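You operate a simulated robot arm through the tools that you are given. There is no shell and no other tool. Be economical: measure what you need, move in short steps, check, and stop when the job is done.

Carry out the task below with a simulated robot arm. There is one attempt and no reset: what you move stays moved.

TASK
Put the small carton labelled "65" from the top of the white bench and the orange bearing from the top of the white bench in the green basket.
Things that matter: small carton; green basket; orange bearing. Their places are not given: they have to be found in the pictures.

It is judged by the outcome, as a careful person would: the job done as asked, and still so three seconds after it is handed in. It fails if anything else is knocked over, pushed out of place, dropped, spilled or broken.

THE ROBOT
A 7-joint arm with a two-finger parallel gripper, fixed in place. Base frame: the origin is at the foot of the arm, x ahead of it, y to its left, z up; the work surface is at about z = 0. Lengths are in cm, angles in degrees, forces in N, time in s.
With the tool pointing down near the work surface it reaches from about 24 to 62 cm from the base axis. Its first joint turns from -66.0 to 66.0 degrees. Payload 2.6 kg.
Tool frame: the origin (TCP) lies between the finger pads and is the grasp point; the fingertips stand 3 cm ahead of it; z points along the fingers, y is the line along which they close. The gripper opens to 9.4 cm. The fingers are 2.8 cm wide and 1 cm thick; the gripper's body (5 by 9.6 cm) begins 5.5 cm behind the TCP.
Orientation is that of the tool frame in the base frame, as a unit quaternion [w, x, y, z]. With the fingers straight down and closing along the base's y, the tool's x points along the base's -x, its y along +y and its z along -z.

THE INTERFACE
- The arm moves only by the tool drive_tool. Its argument "series" is a list that holds one entry, the list of rows, each a list of 7 numbers: the shift along the base's x, y, z in cm, then the turn, a rotation vector about the base's x, y, z in degrees, then the gripper command, from -1 (fully open) to 1 (shut), values between in proportion. In form: [[[x, y, z, ax, ay, az, fingers], ...]]. A call has 1 to 12 rows; each row is the pose to reach, as a shift and turn from the pose commanded when the call began. A row lasts 0.2 s, in which the tool goes at most 5 cm and 8.6 degrees; a call with a longer step from one row to the next is refused whole, and so is a gripper value outside its range. A pose out of reach is approached as far as the arm can. The call stops where the force on the tool passes 40 N (or 10 N more than at its start, if that is more) or the arm is blocked; 0.2 s more then pass. The fingers move at their own pace (about 7.2 cm/s each) and stop on an object; they squeeze with about 32 N. The grip force told is the motor's: it shows also when the fingers shut on nothing. Time passes only in rows, and 0.2 s behind the last, so rows that repeat a pose let the fingers close. It gives the time, the measured TCP pose, the force on the tool (base axes), the opening and the grip force at its end, in the units of the frame above (readings bear some noise).
- Cameras (640 x 400 px; columns grow to the right, rows downward): "scene" is fixed at [3.59, 43.22, 56.33]; the picture's right is [-0.77, -0.64, 0.00], its down [-0.37, 0.45, -0.82] and it looks along [0.52, -0.63, -0.58] (base axes); focal length 314 px, centre (320, 200). "wrist" rides on the gripper at [-3.7, 0, -5.8] in the tool frame; the picture's right is [0.00, -1.00, 0.00], its down [0.97, 0.00, -0.24] and it looks along [0.24, 0.00, 0.97] (tool axes); focal length 218 px, centre (320, 200).
- grab_frame(camera): a new picture of that camera. No time passes.
- probe_pixels(camera, pixels): for up to 12 pixels [column, row] of the newest picture of that camera ("zoom" is the newest enlarged one), the place [x, y, z] in the base frame of the surface seen there, good to about 0.2 cm. No time passes.
- zoom(camera, box): a new picture of the part [left, top, right, bottom] of that camera's present view, enlarged. No time passes.
- hand_in(): hands the job in; it is judged then, once.

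Work in short steps. Measure before you move; look again where a grasp or a placing could have gone wrong, and mend it. You have 60 turns and 16 pictures in all, the two below and enlarged ones among them. Open the gripper and draw the arm clear of the work before you hand the job in, unless the task says otherwise; then end with one line.

The tools are called after "Request:" by a JSON object that holds its "api" and its "payload". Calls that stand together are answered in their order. drive_tool: Moves the arm, as the interface text tells. Its arguments: {"type":"object","properties":{"series":{"type":"array","items":{"type":"array","items":{"type":"array","items":{"type":"number"}}}}},"required":["series"]} The other tools are called the same way: grab_frame (camera) takes a picture; probe_pixels (camera, pixels) gives the place of the surface under pixels of a picture; zoom (camera, box) takes an enlarged picture of a part of a camera's view; hand_in () hands the job in.

At the start:

```text
t: 0.0
position: [35.55, -1.85, 37.15]
tcp_rot: [0.0, 0.001, 1.0, 0.0]
ft_force: [-0.4, 0.3, 0.4]
opening: 9.42
grasp_force: 0.1
```

scene: 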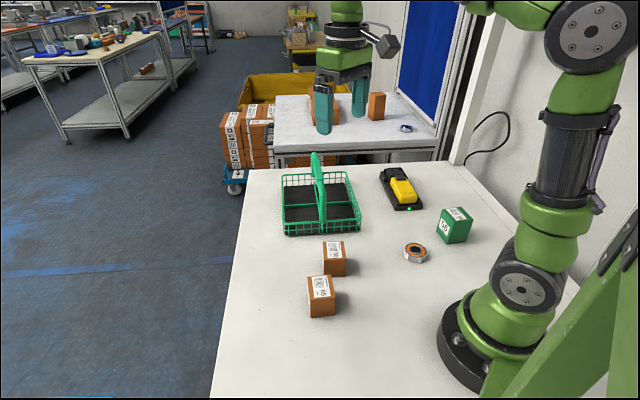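
wrist: 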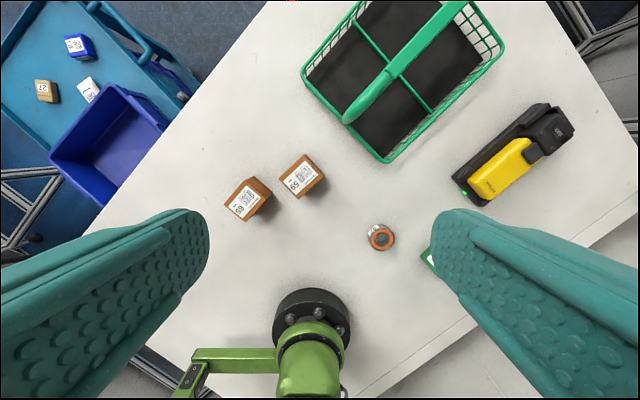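

Two brown cartons are seen, at wrist (247,200) and (302,177); I enlarge both views to read the labels.

Request:
{"api": "zoom", "payload": {"camera": "wrist", "box": [210, 130, 410, 255]}}

Request:
{"api": "zoom", "payload": {"camera": "scene", "box": [260, 140, 500, 330]}}

```text
3.20 times, centred on (310, 192) of wrist
```

zoom: 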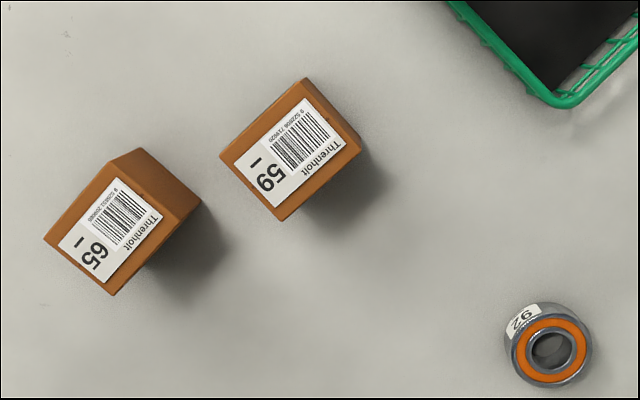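

```text
2.11 times, centred on (380, 235) of scene
```

zoom: 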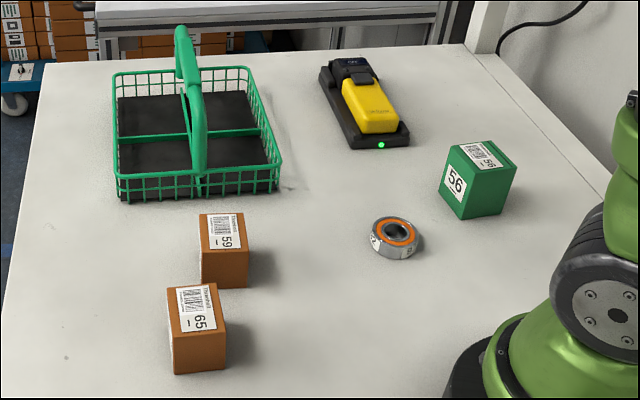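

The "65" carton is at wrist (245,202). I probe the carton, its neighbour, the bearing and the basket.

Request:
{"api": "probe_pixels", "payload": {"camera": "wrist", "pixels": [[226, 205], [245, 183], [264, 198], [245, 220], [281, 179], [305, 156], [322, 177], [298, 197], [368, 238], [393, 238], [381, 229], [381, 248]]}}

Request:
{"api": "probe_pixels", "payload": {"camera": "zoom", "pixels": [[117, 195], [279, 182], [245, 68], [114, 74], [197, 170], [182, 30], [150, 165], [235, 155], [155, 110], [220, 105], [190, 100], [200, 135]]}}

Request:
{"api": "probe_pixels", "payload": {"camera": "wrist", "pixels": [[345, 113], [384, 70], [450, 10], [380, 120], [410, 120], [340, 60], [400, 25], [450, 60], [385, 161], [303, 76], [504, 45], [381, 239]]}}

```text
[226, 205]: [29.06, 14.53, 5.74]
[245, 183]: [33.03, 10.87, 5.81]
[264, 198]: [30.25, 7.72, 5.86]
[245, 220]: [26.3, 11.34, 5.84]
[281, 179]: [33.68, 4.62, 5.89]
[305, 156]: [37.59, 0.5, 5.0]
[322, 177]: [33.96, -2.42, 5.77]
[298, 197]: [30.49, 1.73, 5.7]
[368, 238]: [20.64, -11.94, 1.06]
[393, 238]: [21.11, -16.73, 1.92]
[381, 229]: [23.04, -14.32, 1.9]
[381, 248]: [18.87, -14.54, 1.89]
```

```text
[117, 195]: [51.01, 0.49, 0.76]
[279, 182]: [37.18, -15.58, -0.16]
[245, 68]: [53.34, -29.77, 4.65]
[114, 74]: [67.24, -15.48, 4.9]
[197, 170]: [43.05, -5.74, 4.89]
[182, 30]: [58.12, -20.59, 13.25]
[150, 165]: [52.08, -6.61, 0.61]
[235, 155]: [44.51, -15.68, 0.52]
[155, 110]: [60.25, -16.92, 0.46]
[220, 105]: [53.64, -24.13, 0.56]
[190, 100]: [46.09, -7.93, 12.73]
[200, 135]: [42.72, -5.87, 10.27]
```

```text
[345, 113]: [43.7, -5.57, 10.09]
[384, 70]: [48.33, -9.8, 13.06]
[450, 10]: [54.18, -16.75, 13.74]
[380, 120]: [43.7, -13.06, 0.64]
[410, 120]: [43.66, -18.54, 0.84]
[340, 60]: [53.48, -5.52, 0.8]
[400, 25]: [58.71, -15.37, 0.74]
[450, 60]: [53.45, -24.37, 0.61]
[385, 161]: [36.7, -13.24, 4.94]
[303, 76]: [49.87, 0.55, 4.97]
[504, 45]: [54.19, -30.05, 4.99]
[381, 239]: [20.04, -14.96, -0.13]
```

Carton "65" is centred near (29.7, 11.1), top z 5.8, with its long side at about -43°, matching the basket's long direction. I go above it with the tool turned +47° and look again.

Request:
{"api": "drive_tool", "payload": {"series": [[[-1, 2.2, -3.3, 0, 0, 7.9, -1], [-2, 4.3, -6.6, 0, 0, 15.8, -1], [-3, 6.5, -10, 0, 0, 23.6, -1], [-4, 8.7, -13.3, 0, 0, 31.5, -1], [-5, 10.8, -16.6, 0, 0, 39.4, -1], [-5.9, 12.97, -20, 0, 0, 47.2, -1], [-5.9, 12.97, -20, 0, 0, 47.2, -1]]]}}

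Request:
{"api": "grab_frame", "payload": {"camera": "wrist"}}

```text
t: 1.6
position: [29.7, 10.99, 17.05]
tcp_rot: [0.001, -0.401, 0.916, 0.0]
ft_force: [-0.2, -0.3, 0.1]
opening: 9.42
grasp_force: 0.1
```

```text
11 pictures are left
```

wrist: 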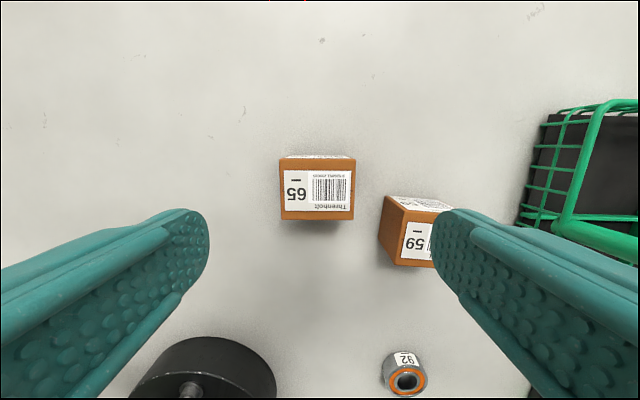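

Aligned well in yaw; I probe the carton's top edges and the neighbour and bearing.

Request:
{"api": "probe_pixels", "payload": {"camera": "wrist", "pixels": [[283, 190], [351, 190], [317, 162], [317, 209], [317, 217], [283, 166], [351, 166], [385, 205], [382, 238], [430, 205], [404, 262], [404, 382]]}}

```text
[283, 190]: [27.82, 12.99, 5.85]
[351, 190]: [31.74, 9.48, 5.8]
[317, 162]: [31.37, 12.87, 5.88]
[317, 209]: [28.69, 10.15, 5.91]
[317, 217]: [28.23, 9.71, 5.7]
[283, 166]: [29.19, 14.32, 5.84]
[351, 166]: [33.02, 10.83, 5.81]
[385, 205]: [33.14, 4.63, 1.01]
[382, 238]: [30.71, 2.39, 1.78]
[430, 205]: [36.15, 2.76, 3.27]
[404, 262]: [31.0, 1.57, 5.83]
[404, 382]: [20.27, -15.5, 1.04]
```

Centre measured at (29.8, 11.3). I go down to z≈3.6 with small correction, then close.

Request:
{"api": "drive_tool", "payload": {"series": [[[0.1, 0.3, -3.5, 0, 0, 0, -0.7], [0.1, 0.3, -7, 0, 0, 0, -0.7], [0.1, 0.3, -10, 0, 0, 0, -0.7], [0.1, 0.3, -12, 0, 0, 0, -0.7], [0.1, 0.3, -13.4, 0, 0, 0, -0.7], [0.1, 0.3, -13.4, 0, 0, 0, -0.7], [0.1, 0.3, -13.4, 0, 0, 0, 1], [0.1, 0.3, -13.4, 0, 0, 0, 1], [0.1, 0.3, -13.4, 0, 0, 0, 1], [0.1, 0.3, -13.4, 0, 0, 0, 1]]]}}

```text
t: 3.8
position: [29.74, 11.33, 3.67]
tcp_rot: [0.0, -0.401, 0.916, 0.0]
ft_force: [0.9, 0.0, 0.0]
opening: 6.41
grasp_force: 31.8
```

Gripped at 6.4 cm with 32 N. I lift.

Request:
{"api": "drive_tool", "payload": {"series": [[[0, 0, 3, 0, 0, 0, 1], [0, 0, 7, 0, 0, 0, 1], [0, 0, 11.5, 0, 0, 0, 1], [0, 0, 16, 0, 0, 0, 1], [0, 0, 16, 0, 0, 0, 1]]]}}

Request:
{"api": "grab_frame", "payload": {"camera": "wrist"}}

```text
t: 5.0
position: [29.77, 11.44, 19.64]
tcp_rot: [0.001, -0.401, 0.916, 0.0]
ft_force: [0.0, -0.3, -1.4]
opening: 6.41
grasp_force: 32.1
```

```text
10 pictures are left
```

wrist: 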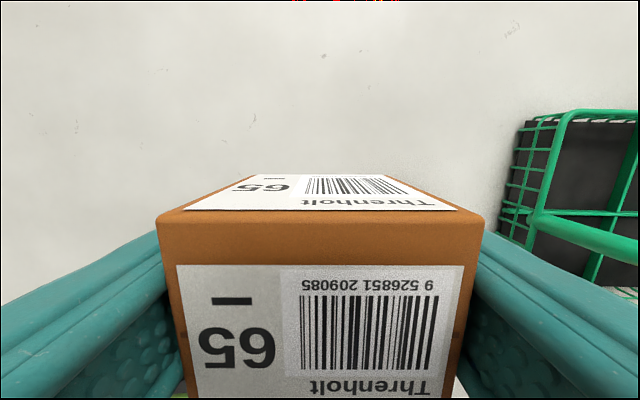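

Carton held straight. I carry it over the basket's left-near compartment, centre about (51.1, -6.8), and look before lowering.

Request:
{"api": "drive_tool", "payload": {"series": [[[3, -2.6, 1, 0, 0, 0, 1], [6.1, -5.2, 1, 0, 0, 0, 1], [9.2, -7.8, 1, 0, 0, 0, 1], [12.3, -10.4, 1, 0, 0, 0, 1], [15.3, -13, 1, 0, 0, 0, 1], [18.4, -15.6, 1, 0, 0, 0, 1], [21.4, -18.2, 1, 0, 0, 0, 1], [21.4, -18.2, 1, 0, 0, 0, 1]]]}}

Request:
{"api": "grab_frame", "payload": {"camera": "scene"}}

Request:
{"api": "grab_frame", "payload": {"camera": "wrist"}}

```text
t: 6.8
position: [51.15, -6.82, 20.66]
tcp_rot: [0.0, -0.4, 0.916, -0.001]
ft_force: [-0.7, -0.3, -1.5]
opening: 6.4
grasp_force: 31.7
```

```text
9 pictures are left
```

scene: 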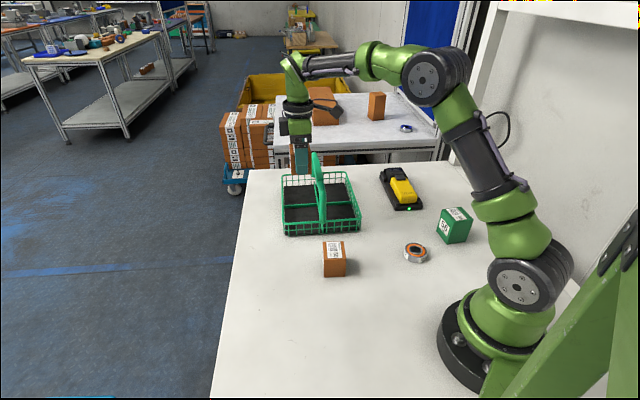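

```text
8 pictures are left
```

wrist: 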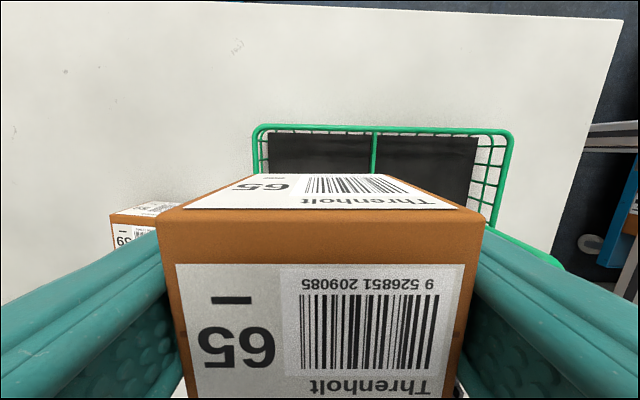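

I probe the far rim and divider in the wrist view to verify compartment bounds.

Request:
{"api": "probe_pixels", "payload": {"camera": "wrist", "pixels": [[260, 127], [375, 131], [505, 134], [375, 165], [257, 150], [300, 127], [440, 132], [375, 150], [320, 160]]}}

```text
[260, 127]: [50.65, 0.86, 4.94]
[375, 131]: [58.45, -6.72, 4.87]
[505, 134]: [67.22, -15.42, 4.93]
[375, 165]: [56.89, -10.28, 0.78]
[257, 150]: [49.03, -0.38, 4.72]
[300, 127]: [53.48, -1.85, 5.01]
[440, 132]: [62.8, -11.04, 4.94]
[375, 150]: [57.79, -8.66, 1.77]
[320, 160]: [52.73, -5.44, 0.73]
```

Compartment centre confirmed at about (51.0, -6.75). I lower the carton to just over the floor and stop.

Request:
{"api": "drive_tool", "payload": {"series": [[[-0.05, 0, -4, 0, 0, 0, 1], [-0.05, 0, -7.5, 0, 0, 0, 1], [-0.05, 0, -10, 0, 0, 0, 1], [-0.05, 0, -12, 0, 0, 0, 1], [-0.05, 0, -14, 0, 0, 0, 1], [-0.05, 0, -15.2, 0, 0, 0, 1], [-0.05, 0, -16, 0, 0, 0, 1], [-0.05, 0, -16, 0, 0, 0, 1]]]}}

```text
t: 8.6
position: [51.07, -6.77, 4.68]
tcp_rot: [-0.001, -0.401, 0.916, -0.001]
ft_force: [-0.7, 0.7, -2.6]
opening: 6.41
grasp_force: 31.6
```

No contact yet; I lower 0.3 cm, open part way, and rise.

Request:
{"api": "drive_tool", "payload": {"series": [[[0, 0, -0.3, 0, 0, 0, 1], [0, 0, -0.3, 0, 0, 0, -0.5], [0, 0, -0.3, 0, 0, 0, -0.55], [0, 0, -0.3, 0, 0, 0, -0.55], [0, 0, 2, 0, 0, 0, -0.55], [0, 0, 5, 0, 0, 0, -0.55], [0, 0, 9, 0, 0, 0, -0.55], [0, 0, 13, 0, 0, 0, -0.55], [0, 0, 17, 0, 0, 0, -0.55], [0, 0, 17, 0, 0, 0, -0.55]]]}}

Request:
{"api": "grab_frame", "payload": {"camera": "wrist"}}

```text
t: 10.8
position: [50.93, -6.87, 21.66]
tcp_rot: [0.0, -0.4, 0.916, 0.0]
ft_force: [0.4, 0.0, -0.2]
opening: 7.27
grasp_force: 0.0
```

```text
7 pictures are left
```

wrist: 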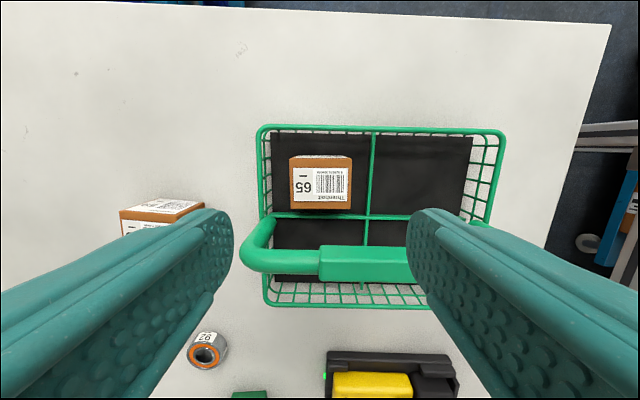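

Carton stands in the basket. Now I measure the bearing and the green box "56" in the scene view.

Request:
{"api": "zoom", "payload": {"camera": "scene", "box": [380, 190, 490, 280]}}

```text
4.44 times, centred on (435, 235) of scene
```

zoom: 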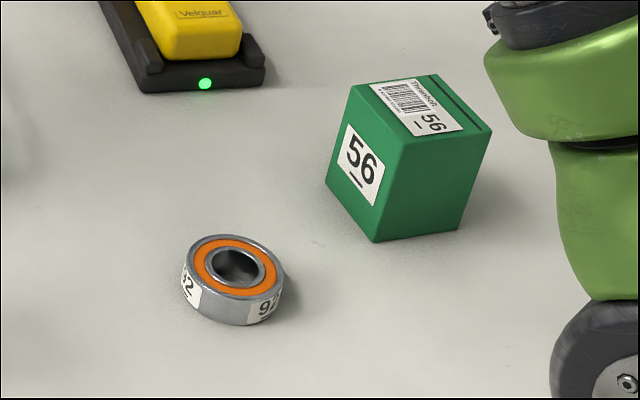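

Request:
{"api": "probe_pixels", "payload": {"camera": "zoom", "pixels": [[237, 239], [237, 293], [191, 265], [278, 277], [188, 258], [284, 268], [237, 265], [374, 236], [330, 180], [352, 90], [455, 226], [488, 130]]}}

```text
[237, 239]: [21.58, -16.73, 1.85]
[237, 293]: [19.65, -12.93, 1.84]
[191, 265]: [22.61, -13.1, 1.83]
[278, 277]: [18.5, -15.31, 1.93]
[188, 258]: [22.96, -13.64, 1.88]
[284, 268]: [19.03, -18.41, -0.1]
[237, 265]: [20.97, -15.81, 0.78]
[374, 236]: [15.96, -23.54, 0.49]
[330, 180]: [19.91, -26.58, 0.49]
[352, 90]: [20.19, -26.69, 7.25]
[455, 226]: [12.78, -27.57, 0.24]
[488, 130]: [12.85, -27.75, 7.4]
```

Bearing centre about (20.6, -14.6), diameter 4.7, height 1.9; the surroundings are clear. I move towards it while turning the tool the other way round (-181°), so the camera side will face away from the handle later.

Request:
{"api": "drive_tool", "payload": {"series": [[[-1.4, -0.3, 0, 0, 0, -8.2, -0.55], [-2.7, -0.7, 0, 0, 0, -16.4, -0.55], [-4.1, -1, 0, 0, 0, -24.6, -1], [-5.5, -1.4, 0, 0, 0, -32.8, -1], [-6.8, -1.8, 0, 0, 0, -41, -1], [-8.2, -2.1, 0, 0, 0, -49.2, -1], [-9.6, -2.5, 0, 0, 0, -57.4, -1], [-10.9, -2.8, 0, 0, 0, -65.6, -1], [-12.3, -3.2, 0, 0, 0, -73.8, -1], [-13.7, -3.6, 0, 0, 0, -82, -1], [-15, -4, 0, 0, 0, -90.2, -1]]]}}

Request:
{"api": "drive_tool", "payload": {"series": [[[-1.4, -0.3, 0, 0, 0, -8.2, -1], [-2.8, -0.7, 0, 0, 0, -16.4, -1], [-4.2, -1, 0, 0, 0, -24.6, -1], [-5.6, -1.4, 0, 0, 0, -32.8, -1], [-7, -1.8, 0, 0, 0, -41, -1], [-8.4, -2.1, 0, 0, 0, -49.2, -1], [-9.8, -2.4, 0, 0, 0, -57.4, -1], [-11.2, -2.8, 0, 0, 0, -65.6, -1], [-12.6, -3.2, 0, 0, 0, -73.8, -1], [-14, -3.5, 0, 0, 0, -82, -1], [-15.3, -3.7, 0, 0, 0, -90.2, -1], [-15.3, -3.7, 0, 0, 0, -90.2, -1]]]}}

```text
t: 13.2
position: [36.08, -10.96, 21.74]
tcp_rot: [0.001, 0.368, 0.93, 0.0]
ft_force: [-0.3, -0.2, -0.8]
opening: 9.38
grasp_force: 0.1
```

```text
t: 15.8
position: [20.74, -14.52, 21.68]
tcp_rot: [0.0, 0.918, 0.396, 0.001]
ft_force: [-0.2, -0.4, -0.6]
opening: 9.4
grasp_force: 0.1
```

The full turn was reached. I look down at the bearing to check alignment.

Request:
{"api": "grab_frame", "payload": {"camera": "wrist"}}

```text
5 pictures are left
```

wrist: 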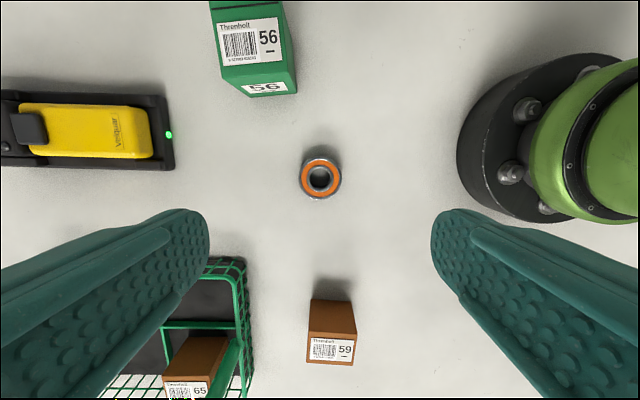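

Request:
{"api": "probe_pixels", "payload": {"camera": "wrist", "pixels": [[302, 178], [338, 178], [320, 163], [320, 194], [308, 178], [332, 178], [497, 205], [470, 180]]}}

```text
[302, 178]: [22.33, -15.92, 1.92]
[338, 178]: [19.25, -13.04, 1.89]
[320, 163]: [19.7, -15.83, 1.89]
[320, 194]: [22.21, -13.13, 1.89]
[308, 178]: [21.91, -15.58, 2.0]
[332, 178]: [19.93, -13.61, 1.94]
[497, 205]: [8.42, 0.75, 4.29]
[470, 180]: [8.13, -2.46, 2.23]
```

Centre (20.87, -14.48) – nearly under the tool. I descend to z≈3.45 and close.

Request:
{"api": "drive_tool", "payload": {"series": [[[0.1, 0, -4, 0, 0, 0, -0.8], [0.1, 0, -8, 0, 0, 0, -0.8], [0.1, 0, -12, 0, 0, 0, -0.8], [0.1, 0, -15, 0, 0, 0, -0.8], [0.1, 0, -17, 0, 0, 0, -0.8], [0.1, 0, -18.2, 0, 0, 0, -0.8], [0.1, 0, -18.2, 0, 0, 0, -0.8], [0.1, 0, -18.2, 0, 0, 0, 1], [0.1, 0, -18.2, 0, 0, 0, 1], [0.1, 0, -18.2, 0, 0, 0, 1], [0.1, 0, -18.2, 0, 0, 0, 1]]]}}

```text
t: 18.2
position: [20.76, -14.52, 3.54]
tcp_rot: [0.001, 0.918, 0.397, 0.0]
ft_force: [-0.8, 0.1, -0.3]
opening: 5.07
grasp_force: 31.8
```

Bearing gripped at 5.1 cm. I lift, carry it over the near-right compartment (44.1, -14.2), and look.

Request:
{"api": "drive_tool", "payload": {"series": [[[0, 0, 3, 0, 0, 0, 1], [0, 0, 7, 0, 0, 0, 1], [0, 0, 11, 0, 0, 0, 1], [0, 0, 15, 0, 0, 0, 1], [3.5, 0, 17, 0, 0, 0, 1], [7.5, 0.1, 17, 0, 0, 0, 1], [11.5, 0.2, 17, 0, 0, 0, 1], [15.5, 0.3, 17, 0, 0, 0, 1], [19.5, 0.3, 17, 0, 0, 0, 1], [23.3, 0.3, 17, 0, 0, 0, 1], [23.3, 0.3, 17, 0, 0, 0, 1]]]}}

Request:
{"api": "grab_frame", "payload": {"camera": "wrist"}}

```text
t: 20.6
position: [44.15, -14.21, 20.46]
tcp_rot: [-0.001, 0.918, 0.397, 0.0]
ft_force: [0.3, -0.6, -2.1]
opening: 5.07
grasp_force: 31.4
```

```text
4 pictures are left
```

wrist: 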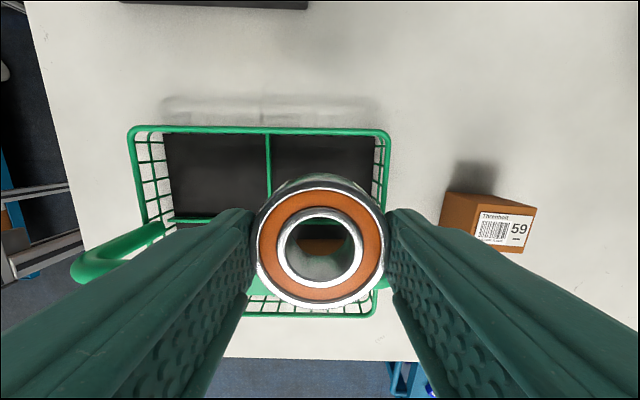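

Request:
{"api": "probe_pixels", "payload": {"camera": "wrist", "pixels": [[385, 132], [266, 129], [134, 129], [385, 165], [267, 170], [320, 165], [320, 245], [320, 190], [320, 298]]}}

```text
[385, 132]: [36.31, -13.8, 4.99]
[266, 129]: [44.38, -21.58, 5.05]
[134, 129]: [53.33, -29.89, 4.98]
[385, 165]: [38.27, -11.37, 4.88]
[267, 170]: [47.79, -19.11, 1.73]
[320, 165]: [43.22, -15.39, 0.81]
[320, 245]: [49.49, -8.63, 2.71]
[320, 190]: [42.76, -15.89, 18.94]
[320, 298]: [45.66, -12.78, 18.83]
```

Compartment centre confirmed at about (44.2, -14.1). I lower the bearing to just above the floor.

Request:
{"api": "drive_tool", "payload": {"series": [[[-0.15, -0.05, -4, 0, 0, 0, 1], [-0.15, -0.05, -7.5, 0, 0, 0, 1], [-0.15, -0.05, -10, 0, 0, 0, 1], [-0.15, -0.05, -12, 0, 0, 0, 1], [-0.15, -0.05, -14, 0, 0, 0, 1], [-0.15, -0.05, -15.3, 0, 0, 0, 1], [-0.15, -0.05, -16, 0, 0, 0, 1], [-0.15, -0.05, -16, 0, 0, 0, 1]]]}}

```text
t: 22.4
position: [43.91, -14.21, 4.41]
tcp_rot: [0.0, 0.918, 0.397, 0.0]
ft_force: [0.0, 0.7, -2.1]
opening: 5.08
grasp_force: 32.5
```

Free of contact; I lower 0.2 cm more, open part way, and rise straight up.

Request:
{"api": "drive_tool", "payload": {"series": [[[0, 0, -0.2, 0, 0, 0, 1], [0, 0, -0.2, 0, 0, 0, -0.4], [0, 0, -0.2, 0, 0, 0, -0.4], [0, 0, -0.2, 0, 0, 0, -0.4], [0, 0, 2, 0, 0, 0, -0.4], [0, 0, 5, 0, 0, 0, -0.4], [0, 0, 9, 0, 0, 0, -0.4], [0, 0, 13, 0, 0, 0, -0.4], [0, 0, 17, 0, 0, 0, -0.4], [-4, 0, 19, 0, 0, 0, -0.6], [-8, 0, 20, 0, 0, 0, -1], [-8, 0, 20, 0, 0, 0, -1]]]}}

Request:
{"api": "zoom", "payload": {"camera": "scene", "box": [240, 130, 480, 290]}}

Request:
{"api": "grab_frame", "payload": {"camera": "wrist"}}

```text
t: 25.0
position: [36.05, -14.32, 24.38]
tcp_rot: [0.0, 0.918, 0.397, -0.001]
ft_force: [0.4, 0.3, 0.4]
opening: 9.37
grasp_force: 0.1
```

```text
2.50 times, centred on (360, 210) of scene
```

zoom: 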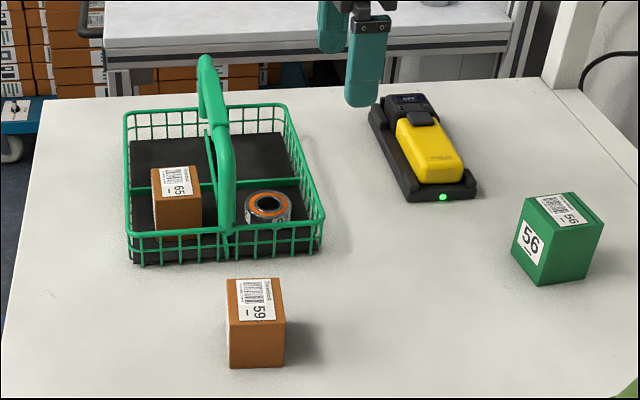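

```text
2 pictures are left
```

wrist: 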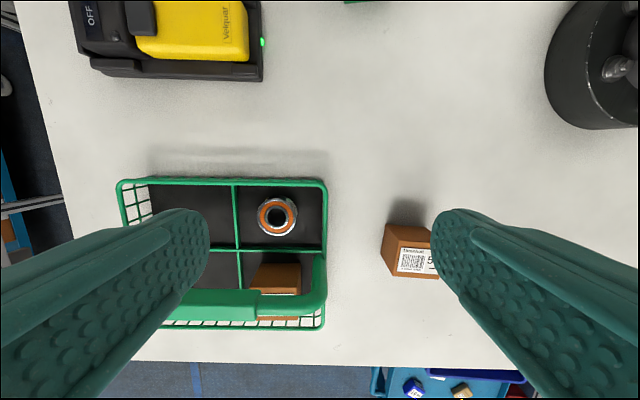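

Both objects lie in the basket, everything else is in place, and the gripper is open and clear. I hand it in.

Request:
{"api": "hand_in", "payload": {}}

```text
The job is handed in.
```

The "65" carton and the orange bearing are both in the green basket, and the last pictures show nothing else moved.
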